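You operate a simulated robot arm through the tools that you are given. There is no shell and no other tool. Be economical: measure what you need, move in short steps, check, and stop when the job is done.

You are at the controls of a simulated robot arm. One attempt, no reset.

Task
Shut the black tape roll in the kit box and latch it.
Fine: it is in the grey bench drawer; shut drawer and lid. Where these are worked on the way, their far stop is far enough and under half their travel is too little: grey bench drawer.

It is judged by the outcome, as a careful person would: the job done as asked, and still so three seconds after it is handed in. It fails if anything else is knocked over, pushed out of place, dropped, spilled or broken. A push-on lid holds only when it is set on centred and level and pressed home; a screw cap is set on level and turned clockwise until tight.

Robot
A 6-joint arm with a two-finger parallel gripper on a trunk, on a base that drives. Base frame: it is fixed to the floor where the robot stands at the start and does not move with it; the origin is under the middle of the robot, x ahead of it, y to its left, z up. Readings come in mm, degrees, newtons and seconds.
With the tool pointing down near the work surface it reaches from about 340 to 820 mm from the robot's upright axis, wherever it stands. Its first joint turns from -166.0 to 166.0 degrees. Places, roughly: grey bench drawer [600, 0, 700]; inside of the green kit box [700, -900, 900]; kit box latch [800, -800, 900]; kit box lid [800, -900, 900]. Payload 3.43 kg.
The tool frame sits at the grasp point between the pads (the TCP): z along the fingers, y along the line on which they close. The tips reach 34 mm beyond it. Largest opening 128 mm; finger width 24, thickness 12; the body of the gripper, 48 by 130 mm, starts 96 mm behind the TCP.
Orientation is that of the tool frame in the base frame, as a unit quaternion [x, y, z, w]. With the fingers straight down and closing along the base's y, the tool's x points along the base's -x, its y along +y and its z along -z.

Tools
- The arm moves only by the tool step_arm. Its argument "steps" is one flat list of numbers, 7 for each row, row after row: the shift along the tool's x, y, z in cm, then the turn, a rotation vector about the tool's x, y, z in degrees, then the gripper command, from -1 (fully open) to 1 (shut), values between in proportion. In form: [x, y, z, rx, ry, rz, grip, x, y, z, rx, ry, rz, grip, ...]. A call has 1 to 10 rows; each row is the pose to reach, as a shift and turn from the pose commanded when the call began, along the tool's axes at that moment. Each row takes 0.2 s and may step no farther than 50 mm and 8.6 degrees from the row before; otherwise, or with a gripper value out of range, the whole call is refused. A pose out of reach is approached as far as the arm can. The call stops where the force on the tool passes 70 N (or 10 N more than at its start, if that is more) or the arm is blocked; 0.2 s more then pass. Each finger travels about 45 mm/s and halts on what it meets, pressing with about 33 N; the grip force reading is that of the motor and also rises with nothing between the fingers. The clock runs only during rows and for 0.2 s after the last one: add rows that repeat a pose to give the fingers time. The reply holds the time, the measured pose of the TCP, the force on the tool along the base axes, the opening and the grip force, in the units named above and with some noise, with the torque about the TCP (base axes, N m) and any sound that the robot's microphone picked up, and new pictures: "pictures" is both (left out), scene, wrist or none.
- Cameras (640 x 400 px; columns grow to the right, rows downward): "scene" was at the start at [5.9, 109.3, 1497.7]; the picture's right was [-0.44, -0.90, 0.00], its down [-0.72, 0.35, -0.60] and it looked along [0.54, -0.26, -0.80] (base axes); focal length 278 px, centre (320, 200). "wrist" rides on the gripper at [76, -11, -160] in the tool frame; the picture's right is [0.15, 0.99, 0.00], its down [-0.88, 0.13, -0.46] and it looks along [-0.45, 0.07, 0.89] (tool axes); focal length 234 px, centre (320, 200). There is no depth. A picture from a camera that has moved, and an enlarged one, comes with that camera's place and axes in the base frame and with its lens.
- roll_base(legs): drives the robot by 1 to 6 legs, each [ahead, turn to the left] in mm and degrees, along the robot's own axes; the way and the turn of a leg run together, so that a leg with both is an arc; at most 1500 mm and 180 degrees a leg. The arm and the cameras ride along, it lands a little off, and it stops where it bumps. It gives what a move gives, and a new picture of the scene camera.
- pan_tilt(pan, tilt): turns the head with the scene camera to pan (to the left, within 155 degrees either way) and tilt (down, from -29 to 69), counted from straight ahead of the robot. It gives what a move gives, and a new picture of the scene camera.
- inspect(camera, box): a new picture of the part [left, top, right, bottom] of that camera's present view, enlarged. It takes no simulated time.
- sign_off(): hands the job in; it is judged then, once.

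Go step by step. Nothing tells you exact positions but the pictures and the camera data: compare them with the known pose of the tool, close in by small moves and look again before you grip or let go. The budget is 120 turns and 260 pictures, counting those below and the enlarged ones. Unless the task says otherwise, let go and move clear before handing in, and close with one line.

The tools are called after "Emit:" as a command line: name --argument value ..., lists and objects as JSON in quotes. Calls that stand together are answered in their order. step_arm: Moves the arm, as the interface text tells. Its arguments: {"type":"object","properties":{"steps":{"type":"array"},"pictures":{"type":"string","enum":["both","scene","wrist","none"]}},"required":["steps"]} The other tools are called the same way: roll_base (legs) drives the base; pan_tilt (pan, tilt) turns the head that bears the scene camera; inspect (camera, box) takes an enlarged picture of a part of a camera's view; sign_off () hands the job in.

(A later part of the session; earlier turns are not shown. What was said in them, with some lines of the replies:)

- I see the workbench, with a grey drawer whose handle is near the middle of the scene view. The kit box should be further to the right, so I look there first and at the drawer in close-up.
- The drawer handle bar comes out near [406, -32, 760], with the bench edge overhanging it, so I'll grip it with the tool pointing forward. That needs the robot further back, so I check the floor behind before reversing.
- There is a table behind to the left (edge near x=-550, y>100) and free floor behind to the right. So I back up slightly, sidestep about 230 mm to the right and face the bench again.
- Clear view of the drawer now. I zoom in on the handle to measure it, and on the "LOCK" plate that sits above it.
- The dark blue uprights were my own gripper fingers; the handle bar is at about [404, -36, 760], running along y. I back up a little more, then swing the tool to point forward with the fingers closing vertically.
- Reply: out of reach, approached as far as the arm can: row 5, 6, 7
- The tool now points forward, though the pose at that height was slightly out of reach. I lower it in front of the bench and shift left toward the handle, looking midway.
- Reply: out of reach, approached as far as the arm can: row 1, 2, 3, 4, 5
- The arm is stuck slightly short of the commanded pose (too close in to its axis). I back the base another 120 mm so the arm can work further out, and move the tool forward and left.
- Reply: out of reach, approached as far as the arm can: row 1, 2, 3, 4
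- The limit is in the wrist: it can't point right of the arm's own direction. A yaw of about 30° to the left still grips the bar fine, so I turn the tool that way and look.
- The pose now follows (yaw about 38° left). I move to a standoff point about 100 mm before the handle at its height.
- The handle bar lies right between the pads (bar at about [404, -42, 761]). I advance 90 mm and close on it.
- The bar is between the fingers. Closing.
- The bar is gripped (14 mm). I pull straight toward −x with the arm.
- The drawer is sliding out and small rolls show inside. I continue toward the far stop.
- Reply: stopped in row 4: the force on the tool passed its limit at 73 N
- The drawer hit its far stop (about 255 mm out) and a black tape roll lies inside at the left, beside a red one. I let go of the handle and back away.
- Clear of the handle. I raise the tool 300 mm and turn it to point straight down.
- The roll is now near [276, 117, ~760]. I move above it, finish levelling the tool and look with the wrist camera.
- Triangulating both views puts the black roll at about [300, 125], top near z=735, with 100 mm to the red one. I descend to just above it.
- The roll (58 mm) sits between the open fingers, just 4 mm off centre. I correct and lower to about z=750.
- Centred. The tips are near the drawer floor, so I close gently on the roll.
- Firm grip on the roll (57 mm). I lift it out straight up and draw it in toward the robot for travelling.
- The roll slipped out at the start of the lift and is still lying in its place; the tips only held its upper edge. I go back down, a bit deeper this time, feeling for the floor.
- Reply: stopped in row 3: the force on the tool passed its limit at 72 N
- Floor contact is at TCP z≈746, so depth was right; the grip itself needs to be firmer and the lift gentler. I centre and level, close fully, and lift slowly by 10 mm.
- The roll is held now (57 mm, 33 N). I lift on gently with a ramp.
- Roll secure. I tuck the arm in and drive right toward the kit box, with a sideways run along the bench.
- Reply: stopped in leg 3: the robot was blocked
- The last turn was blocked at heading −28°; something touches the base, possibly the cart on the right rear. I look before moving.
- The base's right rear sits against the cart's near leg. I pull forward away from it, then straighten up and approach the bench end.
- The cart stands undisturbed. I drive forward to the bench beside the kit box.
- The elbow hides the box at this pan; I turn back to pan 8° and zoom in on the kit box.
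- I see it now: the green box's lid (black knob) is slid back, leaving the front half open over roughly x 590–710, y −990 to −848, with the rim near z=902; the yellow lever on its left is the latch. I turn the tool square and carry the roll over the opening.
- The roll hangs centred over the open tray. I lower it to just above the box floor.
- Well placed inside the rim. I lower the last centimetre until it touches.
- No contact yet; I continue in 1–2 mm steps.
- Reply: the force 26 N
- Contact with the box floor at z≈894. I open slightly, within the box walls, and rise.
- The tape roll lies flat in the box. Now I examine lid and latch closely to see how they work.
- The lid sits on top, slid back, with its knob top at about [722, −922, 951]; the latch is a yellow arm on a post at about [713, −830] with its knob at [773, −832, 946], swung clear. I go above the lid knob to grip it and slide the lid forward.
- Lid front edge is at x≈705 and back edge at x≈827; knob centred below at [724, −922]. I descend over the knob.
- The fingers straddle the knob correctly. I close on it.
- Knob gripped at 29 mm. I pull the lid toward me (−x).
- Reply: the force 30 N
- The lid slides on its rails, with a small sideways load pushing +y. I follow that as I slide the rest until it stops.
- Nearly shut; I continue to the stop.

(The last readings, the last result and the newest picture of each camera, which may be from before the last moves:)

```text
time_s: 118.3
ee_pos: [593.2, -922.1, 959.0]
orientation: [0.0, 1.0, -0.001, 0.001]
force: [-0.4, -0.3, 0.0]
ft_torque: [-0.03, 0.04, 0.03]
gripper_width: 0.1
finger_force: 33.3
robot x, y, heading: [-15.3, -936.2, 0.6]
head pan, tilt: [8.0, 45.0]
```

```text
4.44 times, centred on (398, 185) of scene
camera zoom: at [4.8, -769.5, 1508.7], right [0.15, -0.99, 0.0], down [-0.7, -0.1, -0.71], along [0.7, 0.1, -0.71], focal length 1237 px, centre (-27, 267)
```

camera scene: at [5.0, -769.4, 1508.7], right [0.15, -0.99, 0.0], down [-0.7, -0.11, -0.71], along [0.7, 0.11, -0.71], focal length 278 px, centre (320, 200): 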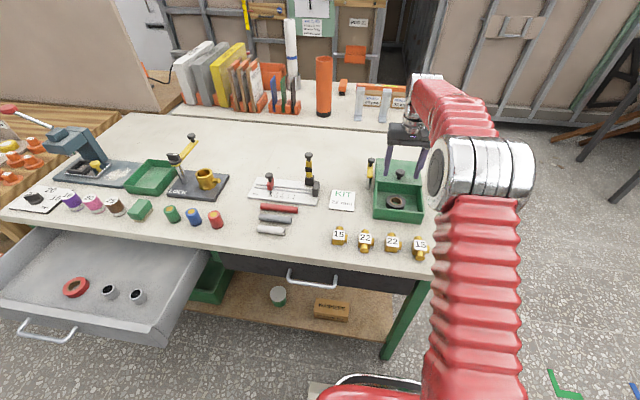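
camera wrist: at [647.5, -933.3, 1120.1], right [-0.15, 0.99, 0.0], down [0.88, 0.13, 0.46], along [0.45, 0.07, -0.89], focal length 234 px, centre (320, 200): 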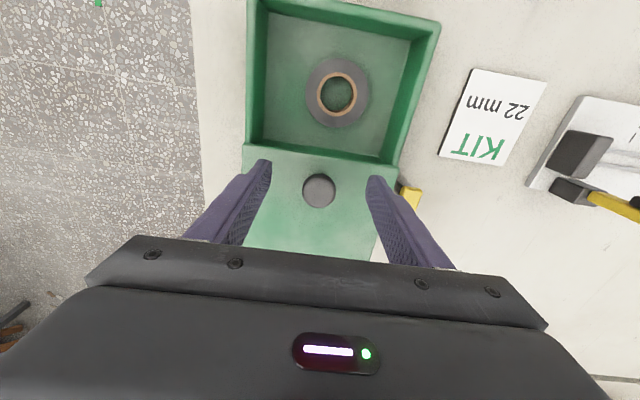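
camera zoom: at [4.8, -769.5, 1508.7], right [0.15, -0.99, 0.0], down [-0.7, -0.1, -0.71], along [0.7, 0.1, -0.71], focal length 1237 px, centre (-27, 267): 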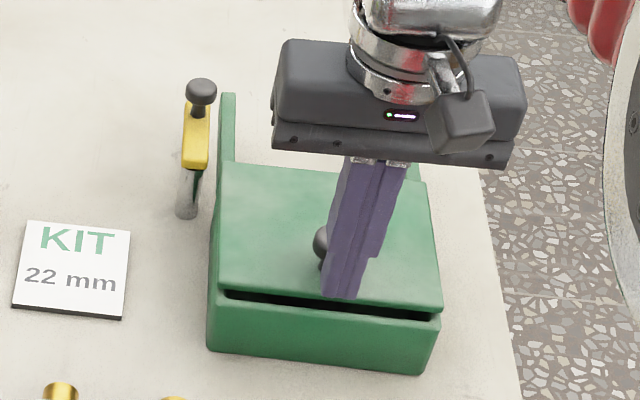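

The gripper slipped off the knob with the lid still about 15 mm short of shut. I rise and look from above before pushing it from behind the knob.

Emit:
step_arm --steps '[0, 0, -3, 0, 0, 0, 1, 0, 0, -7, 0, 0, 0, 1, -3, 0, -9, 0, 0, 0, 1, -3, 0, -9, 0, 0, 0, 1]' --pictures "none"

Emit:
inspect --camera "wrist" --box '[180, 60, 500, 260]'

Emit:
inspect --camera "scene" --box '[360, 150, 440, 200]'

```text
time_s: 119.3
ee_pos: [624.1, -921.9, 1049.2]
orientation: [-0.001, 1.0, 0.0, 0.001]
force: [-1.5, -0.3, 0.9]
ft_torque: [0.04, -0.01, 0.01]
gripper_width: 0.2
finger_force: 33.0
robot x, y, heading: [-12.6, -939.6, 0.5]
head pan, tilt: [8.0, 45.0]
```

```text
2.00 times, centred on (340, 160) of wrist
camera zoom: at [548.1, -931.2, 1208.5], right [-0.15, 0.99, 0.0], down [0.88, 0.13, 0.46], along [0.45, 0.07, -0.89], focal length 468 px, centre (280, 280)
```

zoom: 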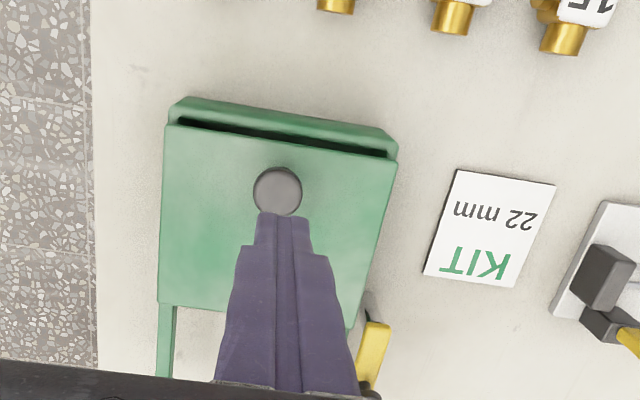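

```text
8.00 times, centred on (400, 175) of scene
camera zoom: at [4.9, -769.4, 1508.7], right [0.15, -0.99, 0.0], down [-0.7, -0.1, -0.71], along [0.7, 0.1, -0.71], focal length 2227 px, centre (-320, 400)
```

zoom: 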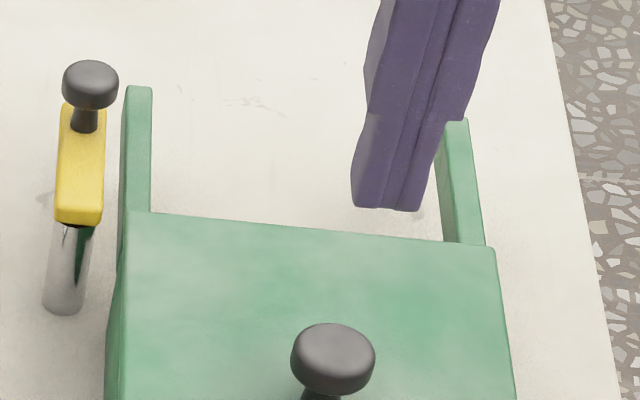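

The lid front is at x≈604 against the box front at 589, so about 15 mm remain. I drop the closed fingers behind the knob and push.

Emit:
step_arm --steps '[-3.2, 0.1, 0, 0, 0, 0, 1, -3.2, 0.1, 4, 0, 0, 0, 1, -3.2, 0.1, 8, 0, 0, 0, 1, -3.2, 0.1, 9.3, 0, 0, 0, 1, -3.2, 0.1, 9.3, 0, 0, 0, 1]' --pictures "none"

Emit:
step_arm --steps '[0.5, 0, 0, 0, 0, 0, 1, 1, 0, 0, 0, 0, 0, 1, 1.5, 0, 0, 0, 0, 0, 1, 2, 0, 0, 0, 0, 0, 1, 2.3, 0, 0, 0, 0, 0, 1]' --pictures "none"

Emit:
inspect --camera "scene" --box '[350, 140, 446, 230]'

```text
time_s: 120.5
ee_pos: [657.9, -919.7, 955.4]
orientation: [-0.001, 1.0, 0.0, 0.003]
force: [0.1, 0.0, 0.1]
ft_torque: [0.01, 0.03, 0.03]
gripper_width: 0.0
finger_force: 32.6
robot x, y, heading: [-13.1, -938.0, 0.6]
head pan, tilt: [8.0, 45.0]
```

```text
time_s: 121.6
ee_pos: [646.4, -921.0, 959.0]
orientation: [-0.001, 1.0, 0.001, 0.015]
force: [23.7, 0.5, -9.0]
ft_torque: [0.03, -0.53, -0.01]
gripper_width: 0.1
finger_force: 33.3
robot x, y, heading: [-16.6, -934.0, 0.7]
head pan, tilt: [8.0, 45.0]
stopped in row 5: the force on the tool passed its limit at 75 N (the readings are from after the stop); the commanded pose is now the measured one
```

```text
4.44 times, centred on (398, 185) of scene
camera zoom: at [6.6, -769.4, 1508.6], right [0.15, -0.99, 0.0], down [-0.7, -0.11, -0.71], along [0.7, 0.11, -0.71], focal length 1237 px, centre (-27, 267)
```

zoom: 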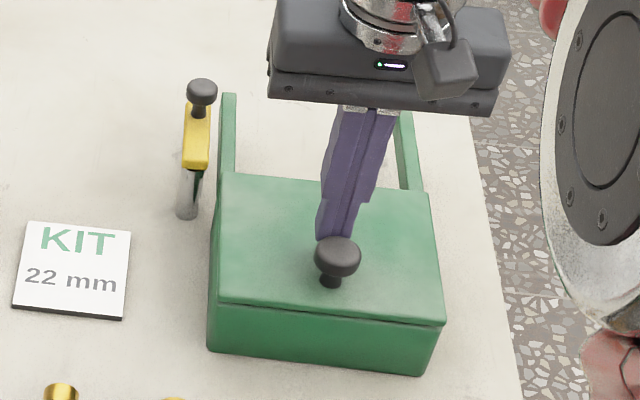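

The lid is fully home on the box. I back off the knob, rise, and take a close look at the latch from above.

Emit:
step_arm --steps '[-1.5, 0, 0, 0, 0, 0, 1, -1.5, 0, -4, 0, 0, 0, 1, -1.5, 0, -8, 0, 0, 0, 1, -1.5, 2, -12, 0, 0, 0, 1, -1.5, 2, -16, 0, 0, 0, 1]' --pictures "none"

Emit:
inspect --camera "wrist" --box '[200, 60, 520, 260]'

Emit:
inspect --camera "scene" --box '[350, 140, 430, 190]'

```text
time_s: 122.8
ee_pos: [655.2, -897.2, 1122.7]
orientation: [-0.001, 1.0, 0.0, 0.011]
force: [0.1, 0.2, -0.1]
ft_torque: [-0.06, 0.04, 0.0]
gripper_width: 0.0
finger_force: 32.7
robot x, y, heading: [-15.2, -940.0, 0.5]
head pan, tilt: [8.0, 45.0]
```

```text
2.00 times, centred on (360, 160) of wrist
camera zoom: at [576.4, -907.1, 1281.1], right [-0.15, 0.99, 0.0], down [0.87, 0.13, 0.48], along [0.47, 0.07, -0.88], focal length 468 px, centre (240, 280)
```

zoom: 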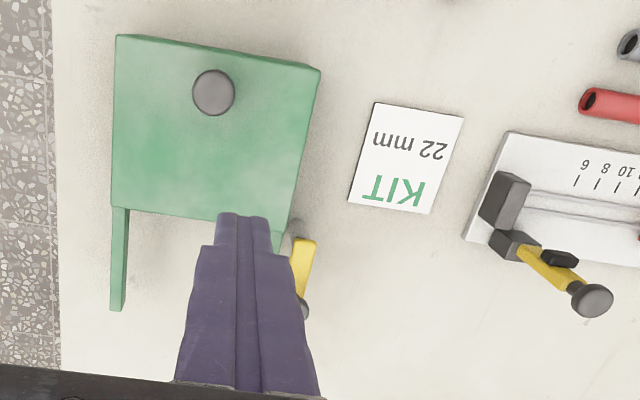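

```text
8.00 times, centred on (390, 165) of scene
camera zoom: at [5.4, -769.4, 1508.6], right [0.15, -0.99, 0.0], down [-0.7, -0.11, -0.71], along [0.7, 0.11, -0.71], focal length 2227 px, centre (-240, 480)
```

zoom: 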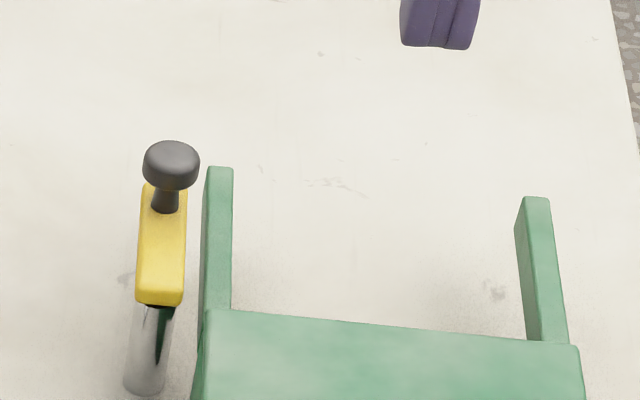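

The latch is a post with a horizontal arm pointing away (+x), pivoting about the vertical post; it should swing over the lid. I shift the tool right and level it for an unobstructed view to fix the pivot and knob.

Emit:
step_arm --steps '[-1.5, -2.1, 1.3, 0, 0.6, 0, 1, -3, -4.2, 2.6, 0, 1.2, 0, 1, -4.5, -6.3, 4, 0, 1.2, 0, 1, -4.5, -6.3, 4, 0, 1.2, 0, 1]' --pictures "none"

Emit:
inspect --camera "wrist" --box '[320, 120, 480, 220]'

Emit:
inspect --camera "scene" --box '[350, 140, 430, 190]'

```text
time_s: 123.8
ee_pos: [700.8, -959.4, 1083.4]
orientation: [-0.001, 1.0, -0.001, 0.002]
force: [-0.1, 1.0, 0.0]
ft_torque: [-0.03, 0.0, 0.02]
gripper_width: 0.0
finger_force: 33.1
robot x, y, heading: [-12.8, -938.9, 0.6]
head pan, tilt: [8.0, 45.0]
```

```text
4.00 times, centred on (400, 170) of wrist
camera zoom: at [624.4, -970.7, 1243.0], right [-0.15, 0.99, 0.0], down [0.88, 0.13, 0.46], along [0.45, 0.07, -0.89], focal length 937 px, centre (0, 320)
```

zoom: 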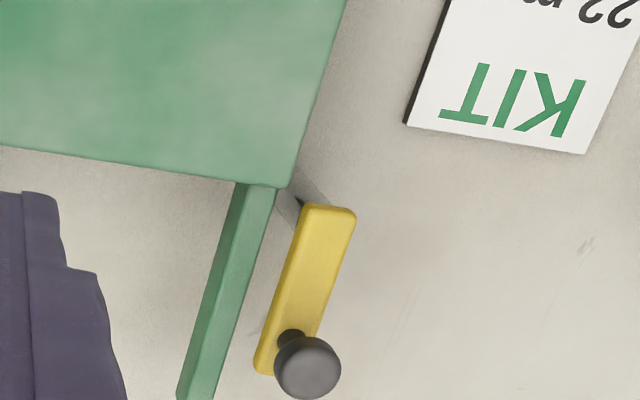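

```text
8.00 times, centred on (390, 165) of scene
camera zoom: at [5.3, -769.4, 1508.7], right [0.15, -0.99, 0.0], down [-0.7, -0.11, -0.71], along [0.7, 0.11, -0.71], focal length 2227 px, centre (-240, 480)
```

zoom: 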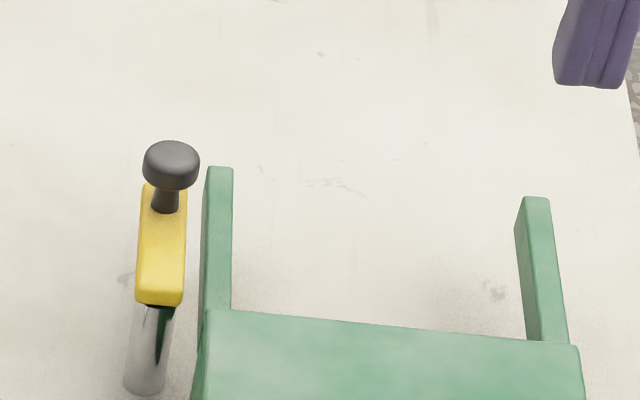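

Measured: pivot ≈ [736, −833], arm top z≈922, knob at [776, −832] with top z≈942; the arm will swing over behind the lid toward −y. I place the closed fingers on the knob's left side.

Emit:
step_arm --steps '[-1.9, 4, 0, 0, 0, 0, 1, -3.8, 8, 0, 0, 0, 0, 1, -5.6, 12, 0, 0, 0, 0, 1, -7.5, 16, 0, 0, 0, 0, 1, -7.5, 16, 4, 0, 0, 0, 1, -7.5, 16, 8, 0, 0, 0, 1, -7.5, 16, 8, 0, 0, 0, 1]'

Emit:
inspect --camera "wrist" --box '[220, 120, 420, 245]'

```text
time_s: 125.4
ee_pos: [766.5, -806.4, 995.8]
orientation: [-0.002, 1.0, 0.001, 0.002]
force: [0.0, 0.0, 1.1]
ft_torque: [0.02, 0.03, -0.02]
gripper_width: 0.0
finger_force: 32.5
out of reach, approached as far as the arm can: row 3, 4, 5, 6, 7
robot x, y, heading: [-16.6, -939.5, 0.5]
head pan, tilt: [8.0, 45.0]
camera scene: at [5.4, -769.4, 1508.6], right [0.15, -0.99, 0.0], down [-0.7, -0.11, -0.71], along [0.7, 0.11, -0.71], focal length 278 px, centre (320, 200)
camera wrist: at [690.5, -816.6, 1155.0], right [-0.15, 0.99, 0.0], down [0.88, 0.13, 0.46], along [0.45, 0.07, -0.89], focal length 234 px, centre (320, 200)
```

scene: 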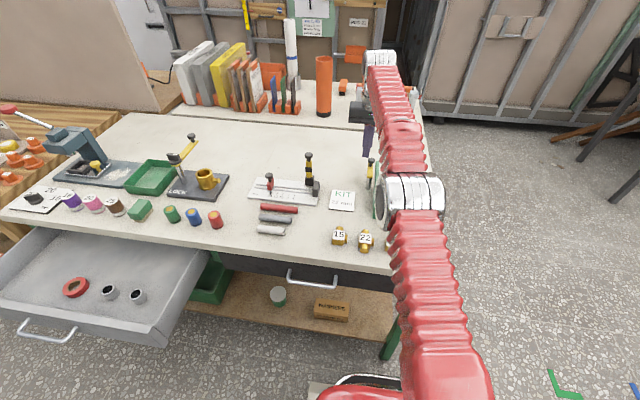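
wrist: 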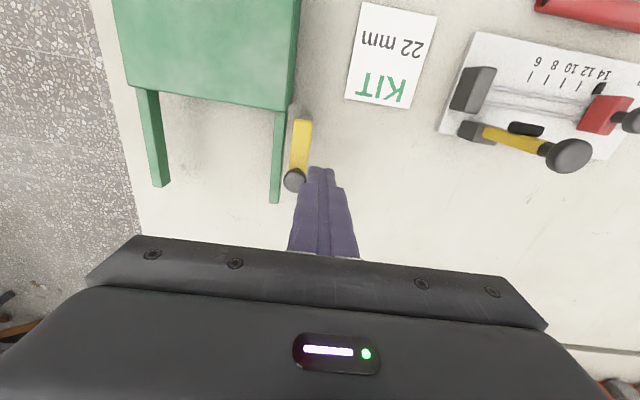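

```text
3.20 times, centred on (320, 182) of wrist
camera zoom: at [690.5, -816.6, 1155.0], right [-0.15, 0.99, 0.0], down [0.88, 0.13, 0.46], along [0.45, 0.07, -0.89], focal length 749 px, centre (320, 256)
```

zoom: 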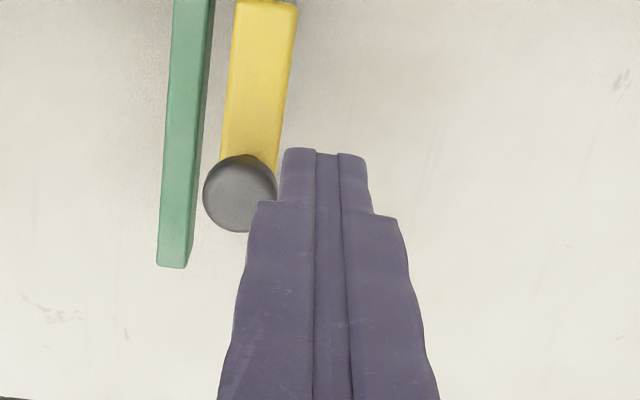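

Just out of reach. The base still has a little room before the bench shelf, so I roll forward 40 mm (tips are above everything here).

Emit:
roll_base --legs '[[40, 0]]'

```text
time_s: 126.3
ee_pos: [806.1, -806.1, 995.7]
orientation: [-0.001, 1.0, 0.001, 0.002]
force: [-0.3, 0.2, 0.7]
ft_torque: [-0.01, -0.01, -0.02]
gripper_width: 0.0
finger_force: 33.3
robot x, y, heading: [26.5, -937.6, 0.5]
head pan, tilt: [8.0, 45.0]
camera scene: at [44.8, -769.0, 1508.6], right [0.15, -0.99, 0.0], down [-0.7, -0.11, -0.71], along [0.7, 0.11, -0.71], focal length 278 px, centre (320, 200)
```

scene: 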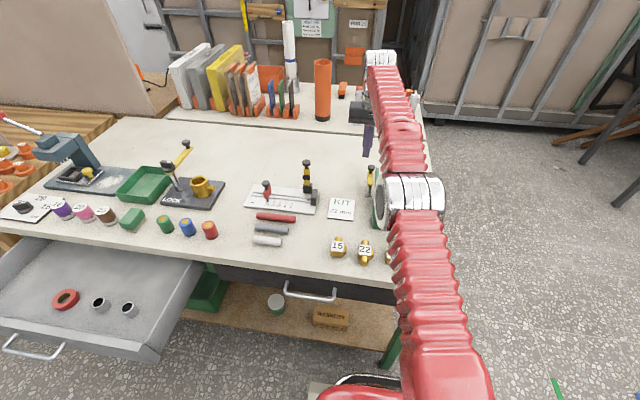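

Good. Now position beside the knob (its centre re-measured at [778, −829]) and descend.

Emit:
step_arm --steps '[1.4, 0.4, 0, 0, 0, 0, 1, 2.8, 0.8, 0, 0, 0, 0, 1, 2.8, 0.8, 0, 0, 0, 0, 1, 2.8, 0.8, 2, 0, 0, 0, 1, 2.8, 0.8, 3.5, 0, 0, 0, 1, 2.8, 0.8, 3.5, 0, 0, 0, 1]' --pictures "none"

Emit:
inspect --camera "wrist" --box '[220, 120, 420, 245]'

Emit:
inspect --camera "scene" --box '[330, 150, 410, 200]'

```text
time_s: 127.8
ee_pos: [777.8, -798.3, 961.3]
orientation: [-0.001, 1.0, 0.0, 0.002]
force: [0.3, -0.6, -0.2]
ft_torque: [-0.01, 0.05, 0.0]
gripper_width: 0.2
finger_force: 33.1
robot x, y, heading: [27.1, -940.9, 0.9]
head pan, tilt: [8.0, 45.0]
```

```text
3.20 times, centred on (320, 182) of wrist
camera zoom: at [701.2, -808.0, 1121.0], right [-0.15, 0.99, 0.0], down [0.88, 0.13, 0.46], along [0.45, 0.07, -0.89], focal length 749 px, centre (320, 256)
```

zoom: 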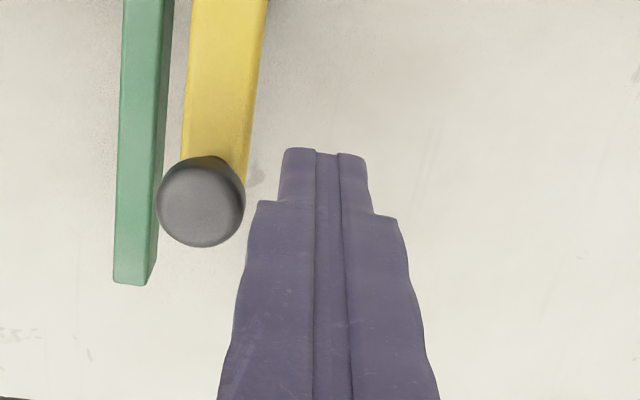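

```text
8.00 times, centred on (370, 175) of scene
camera zoom: at [44.7, -769.0, 1508.6], right [0.15, -0.99, 0.0], down [-0.7, -0.11, -0.71], along [0.7, 0.11, -0.71], focal length 2227 px, centre (-80, 400)
```

zoom: 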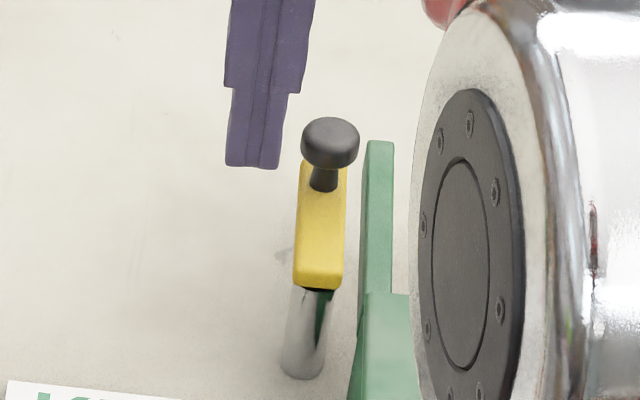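

Fingers stand beside the knob. I push it along its arc, first half first.

Emit:
step_arm --steps '[0, -0.6, 0, 0, 0, 0, 1, -0.4, -1.2, 0, 0, 0, 0, 1, -0.6, -1.9, 0, 0, 0, 0, 1, -0.8, -2.5, 0, 0, 0, 0, 1, -0.8, -3.1, 0, 0, 0, 0, 1, -0.7, -4.4, 0, 0, 0, 0, 1]' --pictures "none"

Emit:
inspect --camera "wrist" --box '[160, 90, 480, 290]'

```text
time_s: 129.2
ee_pos: [785.9, -844.3, 959.3]
orientation: [-0.001, 1.0, 0.0, 0.002]
force: [-0.2, 0.1, -0.1]
ft_torque: [0.03, 0.02, 0.0]
gripper_width: 0.0
finger_force: 32.8
robot x, y, heading: [25.8, -936.2, 0.6]
head pan, tilt: [8.0, 45.0]
```

```text
2.00 times, centred on (320, 190) of wrist
camera zoom: at [709.7, -853.1, 1119.4], right [-0.15, 0.99, 0.0], down [0.88, 0.13, 0.46], along [0.45, 0.07, -0.89], focal length 468 px, centre (320, 220)
```

zoom: 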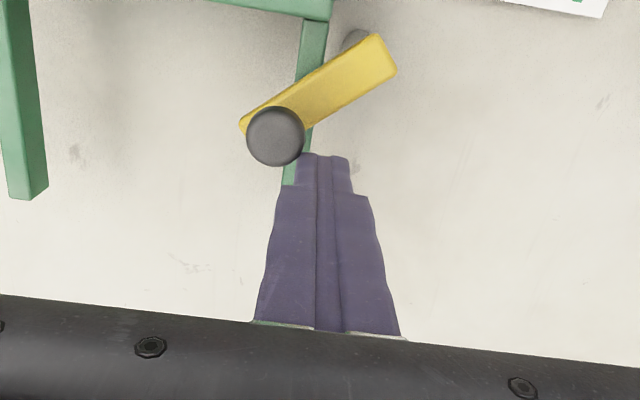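

The arm swings freely as modelled. I carry on through the second half until it stops.

Emit:
step_arm --steps '[0.3, -0.8, 0, 0, 0, 0, 1, 0.8, -1.5, 0, 0, 0, 0, 1, 1.3, -2.1, 0, 0, 0, 0, 1, 2.2, -2.9, 0, 0, 0, 0, 1, 3, -3.3, 0, 0, 0, 0, 1]' --pictures "none"

Emit:
inspect --camera "wrist" --box '[160, 60, 480, 260]'

```text
time_s: 130.3
ee_pos: [759.6, -872.3, 960.8]
orientation: [-0.002, 1.0, 0.003, 0.01]
force: [60.3, 23.7, -6.5]
ft_torque: [0.54, -1.27, -0.18]
gripper_width: 0.2
finger_force: 33.1
robot x, y, heading: [25.4, -939.9, 0.5]
head pan, tilt: [8.0, 45.0]
```

```text
2.00 times, centred on (320, 160) of wrist
camera zoom: at [682.2, -882.4, 1119.5], right [-0.15, 0.99, 0.0], down [0.87, 0.13, 0.47], along [0.47, 0.07, -0.88], focal length 468 px, centre (320, 280)
```

zoom: 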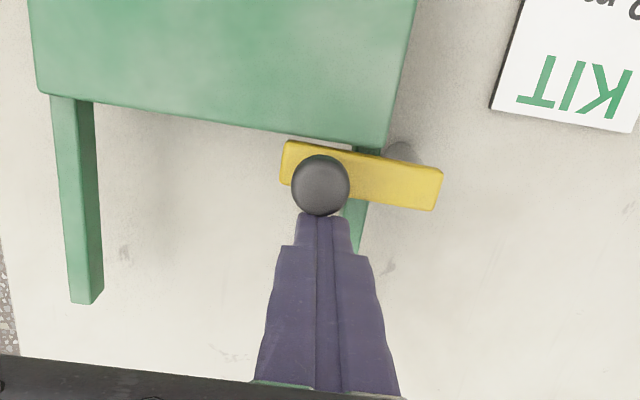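

The latch hit its stop (60 N) and lies across behind the lid's back edge. I back off, rise and check.

Emit:
step_arm --steps '[-1.5, 0, 0, 0, 0, 0, 1, -1.5, 0, -4, 0, 0, 0, 1, -1.5, 0, -8, 0, 0, 0, 1, 2, 0, -12, 0, 0, 0, 1, 6, 0, -14, 0, 0, 0, 1, 10, 0, -14, 0, 0, 0, 1, 14, 0, -14, 0, 0, 0, 1, 18, 0, -14, 0, 0, 0, 1]' --pictures "wrist"

Emit:
inspect --camera "scene" --box '[320, 130, 448, 230]'

```text
refused: row 4 steps farther than a row can; nothing moved
```

```text
4.00 times, centred on (384, 180) of scene
camera zoom: at [47.8, -768.5, 1508.5], right [0.15, -0.99, 0.0], down [-0.7, -0.11, -0.71], along [0.7, 0.1, -0.71], focal length 1114 px, centre (64, 280)
```

zoom: 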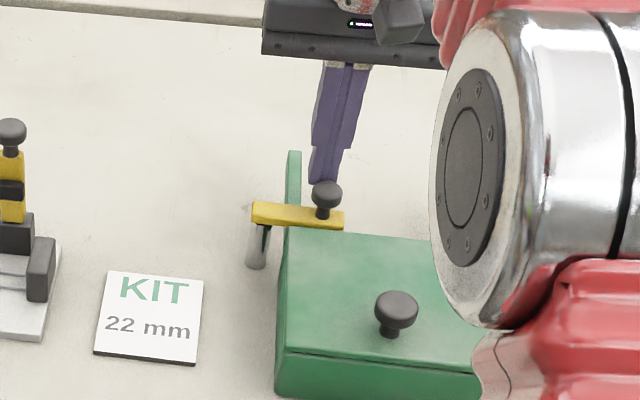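

Emit:
step_arm --steps '[-1.5, 0, 0, 0, 0, 0, 1, -1.5, 0, -4, 0, 0, 0, 1, -1.5, 0, -8, 0, 0, 0, 1, 1, 0, -12, 0, 0, 0, 1, 5, 0, -14, 0, 0, 0, 1, 9.5, 0, -14, 0, 0, 0, 1, 14, 0, -14, 0, 0, 0, 1, 18, 0, -14, 0, 0, 0, 1]' --pictures "wrist"

Emit:
inspect --camera "scene" --box '[320, 130, 448, 230]'

```text
time_s: 132.2
ee_pos: [572.7, -876.2, 1101.2]
orientation: [-0.001, 1.0, 0.001, 0.001]
force: [0.9, 0.8, -0.7]
ft_torque: [0.03, 0.07, 0.05]
gripper_width: 0.0
finger_force: 33.2
robot x, y, heading: [26.7, -942.9, 0.1]
head pan, tilt: [8.0, 45.0]
camera wrist: at [496.2, -885.8, 1260.7], right [-0.15, 0.99, 0.0], down [0.88, 0.13, 0.46], along [0.45, 0.07, -0.89], focal length 234 px, centre (320, 200)
```

wrist: 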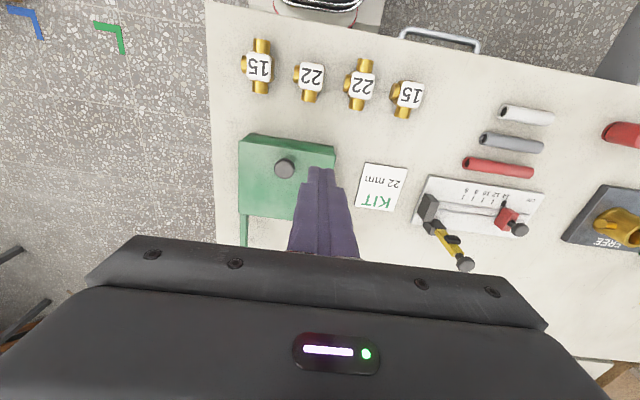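

```text
4.00 times, centred on (384, 180) of scene
camera zoom: at [44.8, -769.0, 1508.6], right [0.15, -0.99, 0.0], down [-0.7, -0.11, -0.71], along [0.7, 0.11, -0.71], focal length 1114 px, centre (64, 280)
```

zoom: 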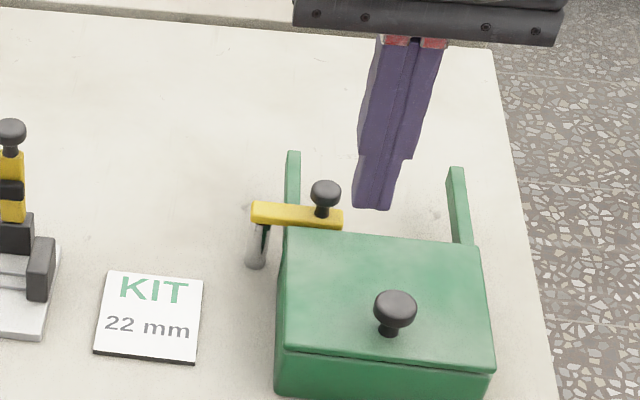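

Lid is shut and the latch lies across behind it. Now the drawer: I back away and drive round to stand in front of it again.

Emit:
roll_base --legs '[[-256, 0], [0, 95], [710, 0], [0, -95]]'

Emit:
pan_tilt --pan 20 --tilt 50

```text
time_s: 150.4
ee_pos: [288.0, -205.3, 1102.1]
orientation: [0.02, 1.0, 0.0, 0.002]
force: [0.7, 0.0, 0.6]
ft_torque: [-0.04, 0.01, -0.02]
gripper_width: 0.0
finger_force: 33.0
robot x, y, heading: [-259.3, -208.4, -1.7]
head pan, tilt: [8.0, 45.0]
camera scene: at [-234.2, -38.1, 1508.7], right [0.11, -0.99, 0.0], down [-0.7, -0.08, -0.71], along [0.7, 0.08, -0.71], focal length 278 px, centre (320, 200)
```

scene: 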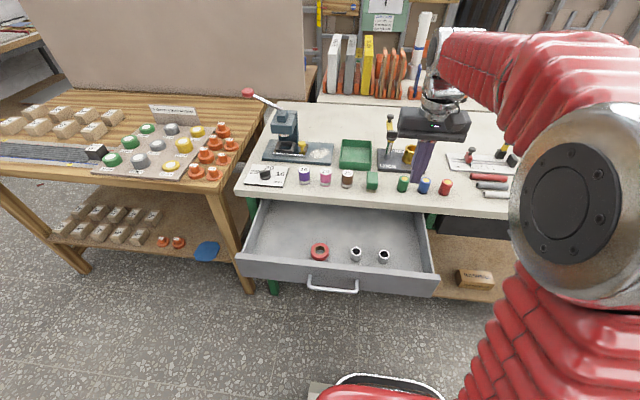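

```text
time_s: 151.1
ee_pos: [289.0, -204.2, 1103.0]
orientation: [0.02, 1.0, 0.0, 0.001]
force: [0.4, 0.2, -0.5]
ft_torque: [-0.02, -0.03, -0.01]
gripper_width: 0.0
finger_force: 33.1
robot x, y, heading: [-255.5, -207.2, -1.7]
head pan, tilt: [20.0, 50.0]
camera scene: at [-242.1, -22.9, 1501.8], right [0.32, -0.95, 0.0], down [-0.73, -0.24, -0.64], along [0.61, 0.2, -0.77], focal length 278 px, centre (320, 200)
```

scene: 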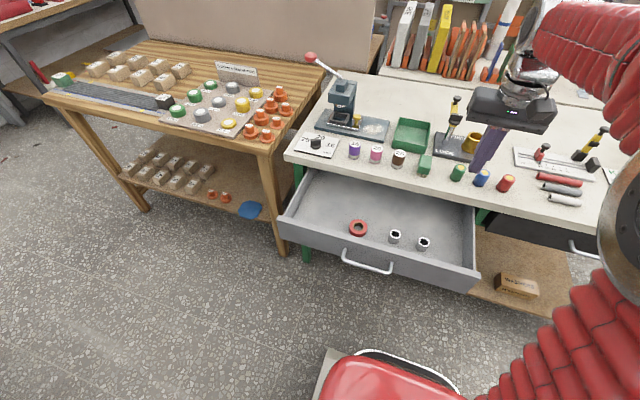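

The drawer handle is at about [152, −36, 761]. I bring the closed fingers down in front of the handle, clear of it, to push it shut.

Emit:
step_arm --steps '[3.2, 2.7, 0, 0, 0, 0, 1, 6.4, 5.4, 0, 0, 0, 0, 1, 9.6, 8.1, 0, 0, 0, 0, 1, 12.8, 10.8, 0, 0, 0, 0, 1, 16, 13.5, 0, 0, 0, 0, 1, 19.1, 16.1, 0, 0, 0, 0, 1]' --pictures "none"

Emit:
step_arm --steps '[0, 0, 4.7, 0, 0, 0, 1, 0, 0, 9.4, 0, 0, 0, 1, 0, 0, 14.1, 0, 0, 0, 1, 0, 0, 18.8, 0, 0, 0, 1, 0, 0, 23.5, 0, 0, 0, 1, 0, 0, 28.2, 0, 0, 0, 1, 0, 0, 32.9, 0, 0, 0, 1]'

```text
time_s: 152.5
ee_pos: [102.5, -38.3, 1103.2]
orientation: [0.02, 1.0, 0.001, 0.001]
force: [-0.1, 0.5, -0.1]
ft_torque: [-0.02, 0.02, 0.01]
gripper_width: 0.0
finger_force: 32.3
robot x, y, heading: [-258.6, -204.6, -1.6]
head pan, tilt: [20.0, 50.0]
```

```text
time_s: 154.1
ee_pos: [106.2, -36.3, 773.1]
orientation: [0.02, 1.0, 0.0, 0.002]
force: [-1.2, -0.2, -0.1]
ft_torque: [0.0, -0.02, -0.01]
gripper_width: 0.1
finger_force: 32.9
robot x, y, heading: [-258.4, -208.1, -1.6]
head pan, tilt: [20.0, 50.0]
camera scene: at [-242.4, -22.8, 1501.7], right [0.32, -0.95, 0.0], down [-0.73, -0.24, -0.64], along [0.61, 0.2, -0.77], focal length 278 px, centre (320, 200)
camera wrist: at [29.4, -41.9, 932.0], right [-0.11, 0.99, 0.0], down [0.88, 0.09, 0.46], along [0.46, 0.05, -0.89], focal length 234 px, centre (320, 200)
```

scene: 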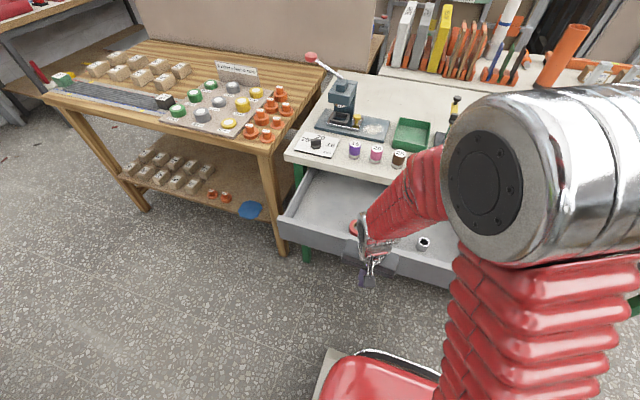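
wrist: 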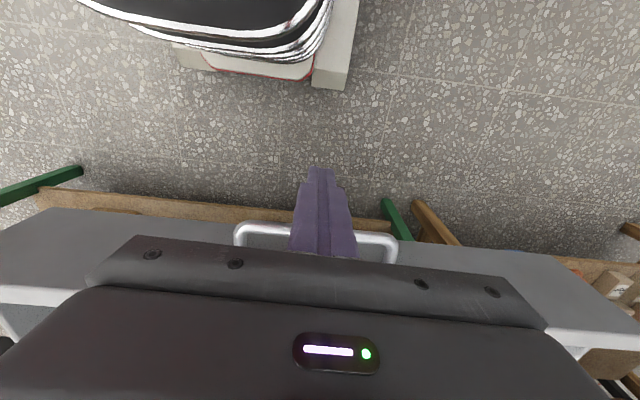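

The fingers stand centred in front of the handle. I push the drawer in.

Emit:
step_arm --steps '[-2, 0, 0, 0, 0, 0, 1, -4, 0, 0, 0, 0, 0, 1, -7, 0, 0, 0, 0, 0, 1, -10, 0, 0, 0, 0, 0, 1, -13, 0, 0, 0, 0, 0, 1, -16, 0, 0, 0, 0, 0, 1, -19, 0, 0, 0, 0, 0, 1, -21, 0, 0, 0, 0, 0, 1, -23, 0, 0, 0, 0, 0, 1]'

```text
time_s: 156.1
ee_pos: [337.4, -48.0, 771.9]
orientation: [0.02, 1.0, 0.0, 0.002]
force: [0.8, -0.8, 0.2]
ft_torque: [-0.01, 0.01, 0.01]
gripper_width: 0.0
finger_force: 33.0
robot x, y, heading: [-259.5, -210.3, -1.4]
head pan, tilt: [20.0, 50.0]
camera scene: at [-242.1, -22.9, 1501.7], right [0.32, -0.95, 0.0], down [-0.73, -0.24, -0.64], along [0.61, 0.2, -0.77], focal length 278 px, centre (320, 200)
camera wrist: at [260.3, -54.4, 930.7], right [-0.11, 0.99, 0.0], down [0.88, 0.1, 0.46], along [0.46, 0.05, -0.89], focal length 234 px, centre (320, 200)
```

scene: 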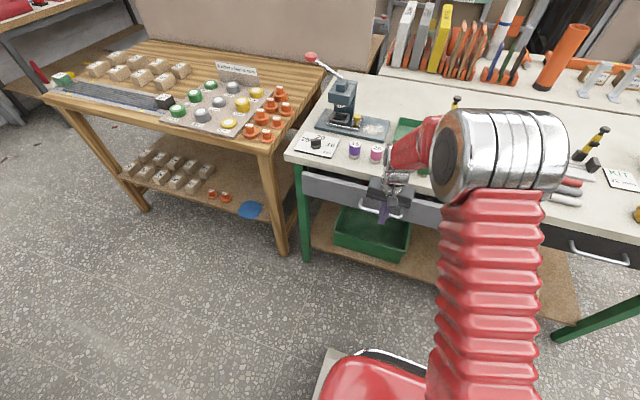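
wrist: 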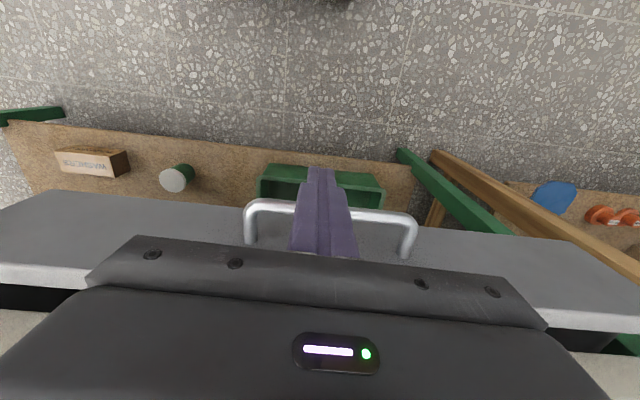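

About 5 cm remain. I push the rest slowly until it stops, correcting y slightly.

Emit:
step_arm --steps '[-1, 0, 0, 0, 0, 0, 1, -2, 0, 0, 0, 0, 0, 1, -3, 0, 0, 0, 0, 0, 1, -3.8, 0, 0, 0, 0, 0, 1, -4.4, 0, 0, 0, 0, 0, 1, -5, 0, 0, 0, 0, 0, 1, -5.4, 0, 0, 0, 0, 0, 1]'

```text
time_s: 157.7
ee_pos: [385.5, -48.3, 772.3]
orientation: [0.02, 1.0, -0.001, -0.003]
force: [-39.4, 5.3, 12.8]
ft_torque: [-0.2, 0.11, 0.13]
gripper_width: 0.0
finger_force: 32.9
robot x, y, heading: [-259.8, -204.9, -1.4]
head pan, tilt: [20.0, 50.0]
camera scene: at [-243.9, -22.8, 1501.8], right [0.32, -0.95, 0.0], down [-0.73, -0.24, -0.64], along [0.61, 0.2, -0.77], focal length 278 px, centre (320, 200)
camera wrist: at [309.8, -55.0, 933.1], right [-0.11, 0.99, 0.0], down [0.89, 0.1, 0.45], along [0.45, 0.05, -0.89], focal length 234 px, centre (320, 200)
```

scene: 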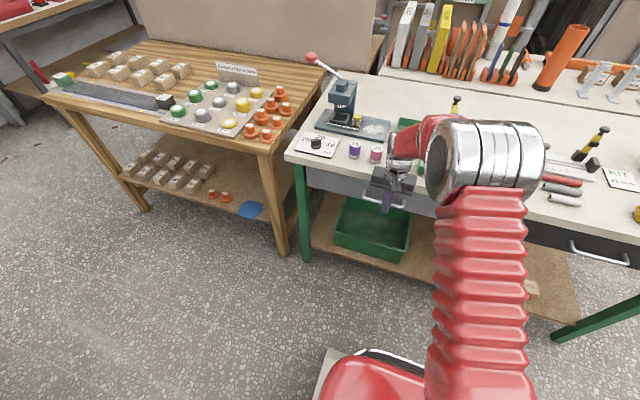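
wrist: 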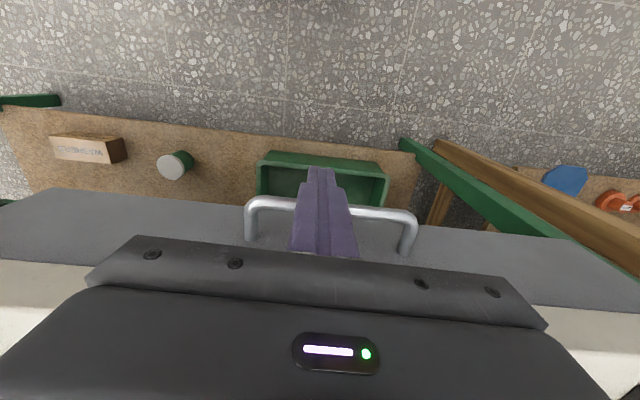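

The drawer is at its stop (39 N) and the handle is back at x≈404, as at the start. I back off, rise and look over everything.

Emit:
step_arm --steps '[2, 0, 0, 0, 0, 0, 1, 6, 0, 0, 0, 0, 0, 1, 10, 0, 0, 0, 0, 0, 1, 12, 0, -4, 0, 0, 0, 1, 13, 0, -8, 0, 0, 0, 1, 13, 0, -13, 0, 0, 0, 1, 13, 0, -18, 0, 0, 0, 1, 13, 0, -23, 0, 0, 0, 1, 13, 0, -28, 0, 0, 0, 1]' --pictures "wrist"

Emit:
pan_tilt --pan 10 --tilt 45

Emit:
inspect --camera "scene" --box '[220, 140, 460, 290]'

```text
time_s: 159.7
ee_pos: [255.7, -43.9, 1049.2]
orientation: [0.02, 1.0, -0.001, 0.001]
force: [0.2, -0.2, -0.7]
ft_torque: [0.02, -0.02, 0.01]
gripper_width: 0.0
finger_force: 32.9
robot x, y, heading: [-260.1, -212.9, -1.4]
head pan, tilt: [20.0, 50.0]
camera wrist: at [180.0, -50.3, 1208.5], right [-0.11, 0.99, 0.0], down [0.88, 0.1, 0.46], along [0.46, 0.05, -0.89], focal length 234 px, centre (320, 200)
```

wrist: 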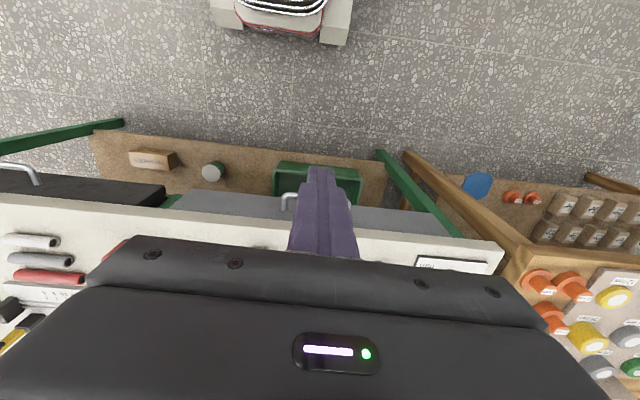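

```text
time_s: 160.5
ee_pos: [257.2, -43.9, 1048.3]
orientation: [0.02, 1.0, 0.0, 0.002]
force: [-0.6, 0.1, 0.1]
ft_torque: [0.0, -0.01, -0.02]
gripper_width: 0.0
finger_force: 32.7
robot x, y, heading: [-256.0, -207.1, -1.5]
head pan, tilt: [10.0, 45.0]
camera scene: at [-234.8, -35.2, 1508.6], right [0.15, -0.99, 0.0], down [-0.7, -0.1, -0.71], along [0.7, 0.1, -0.71], focal length 278 px, centre (320, 200)
```

scene: 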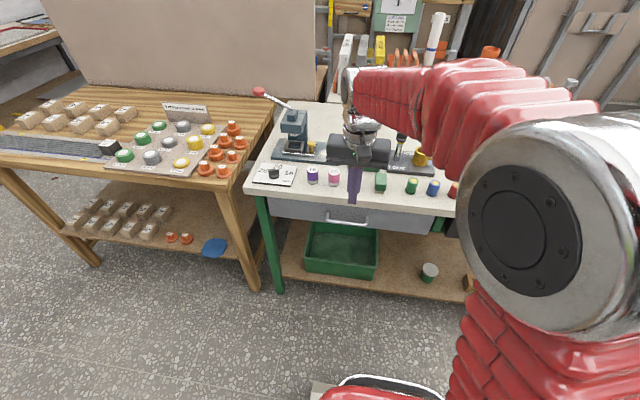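

```text
2.67 times, centred on (340, 215) of scene
camera zoom: at [-234.8, -35.2, 1508.6], right [0.15, -0.99, 0.0], down [-0.7, -0.1, -0.71], along [0.7, 0.1, -0.71], focal length 742 px, centre (267, 160)
```

zoom: 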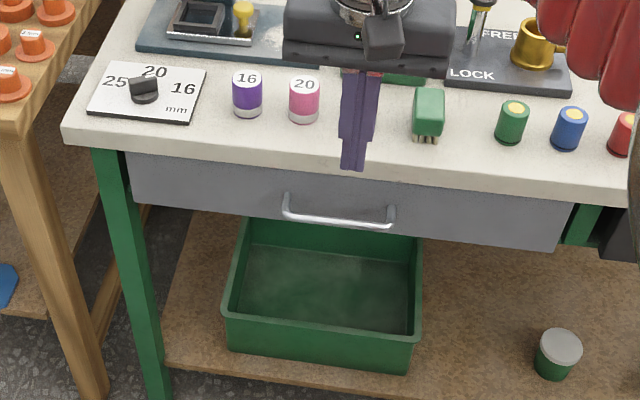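

The drawer is shut and the bench is in order. A last look at the kit box and the cart before handing in.

Emit:
pan_tilt --pan -60 --tilt 30

Emit:
step_arm --steps '[3, 3, 0, 0, 0, 0, 1, 6, 6, 0, 0, 0, 0, 1, 6, 9, 0, 0, 0, 0, 1, 6, 13, 0, 0, 0, 0, 1]' --pictures "scene"

```text
time_s: 161.9
ee_pos: [256.9, -43.5, 1048.7]
orientation: [0.02, 1.0, 0.0, 0.002]
force: [0.5, -0.2, 0.2]
ft_torque: [0.01, 0.0, -0.01]
gripper_width: 0.0
finger_force: 33.2
robot x, y, heading: [-256.8, -206.1, -1.6]
head pan, tilt: [-60.0, 30.0]
camera scene: at [-272.1, -126.7, 1531.3], right [-0.88, -0.48, 0.0], down [-0.24, 0.44, -0.87], along [0.41, -0.76, -0.5], focal length 278 px, centre (320, 200)
```

scene: 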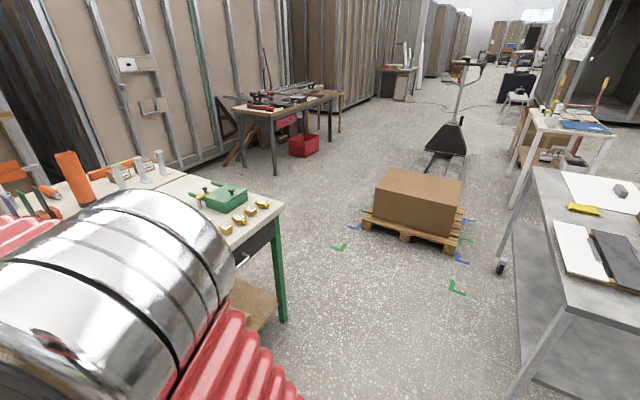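

```text
time_s: 162.9
ee_pos: [206.7, 91.5, 1050.1]
orientation: [0.02, 1.0, 0.0, 0.002]
force: [-0.2, 0.7, -0.7]
ft_torque: [-0.07, -0.01, 0.0]
gripper_width: 0.0
finger_force: 32.5
robot x, y, heading: [-258.9, -208.3, -1.6]
head pan, tilt: [-60.0, 30.0]
camera scene: at [-272.3, -126.6, 1531.3], right [-0.88, -0.48, 0.0], down [-0.24, 0.44, -0.87], along [0.41, -0.76, -0.5], focal length 278 px, centre (320, 200)
```

scene: 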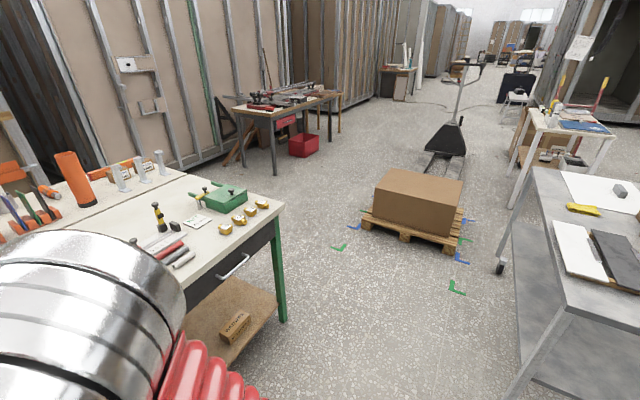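

Emit:
inspect --camera "scene" --box '[180, 170, 276, 230]'

```text
6.67 times, centred on (228, 200) of scene
camera zoom: at [-272.3, -126.6, 1531.3], right [-0.88, -0.48, 0.0], down [-0.24, 0.44, -0.87], along [0.41, -0.76, -0.5], focal length 1856 px, centre (933, 200)
```

zoom: 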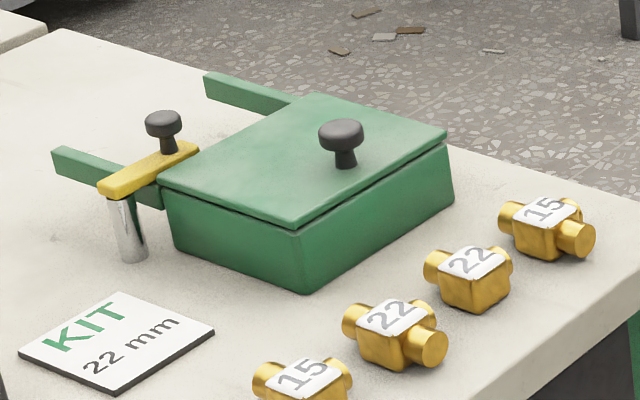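

The kit box is shut with the latch arm across behind the lid, the drawer is closed, and the arm is clear. I hand the job in.

Emit:
sign_off

```text
The job is handed in.
```

The black tape roll is in the kit box with the lid shut and latched, the grey bench drawer is closed again, and the job is handed in. Along the way the base bumped the cart once and stopped there. The pictures show nothing on the cart fallen and the cart apparently where it was.
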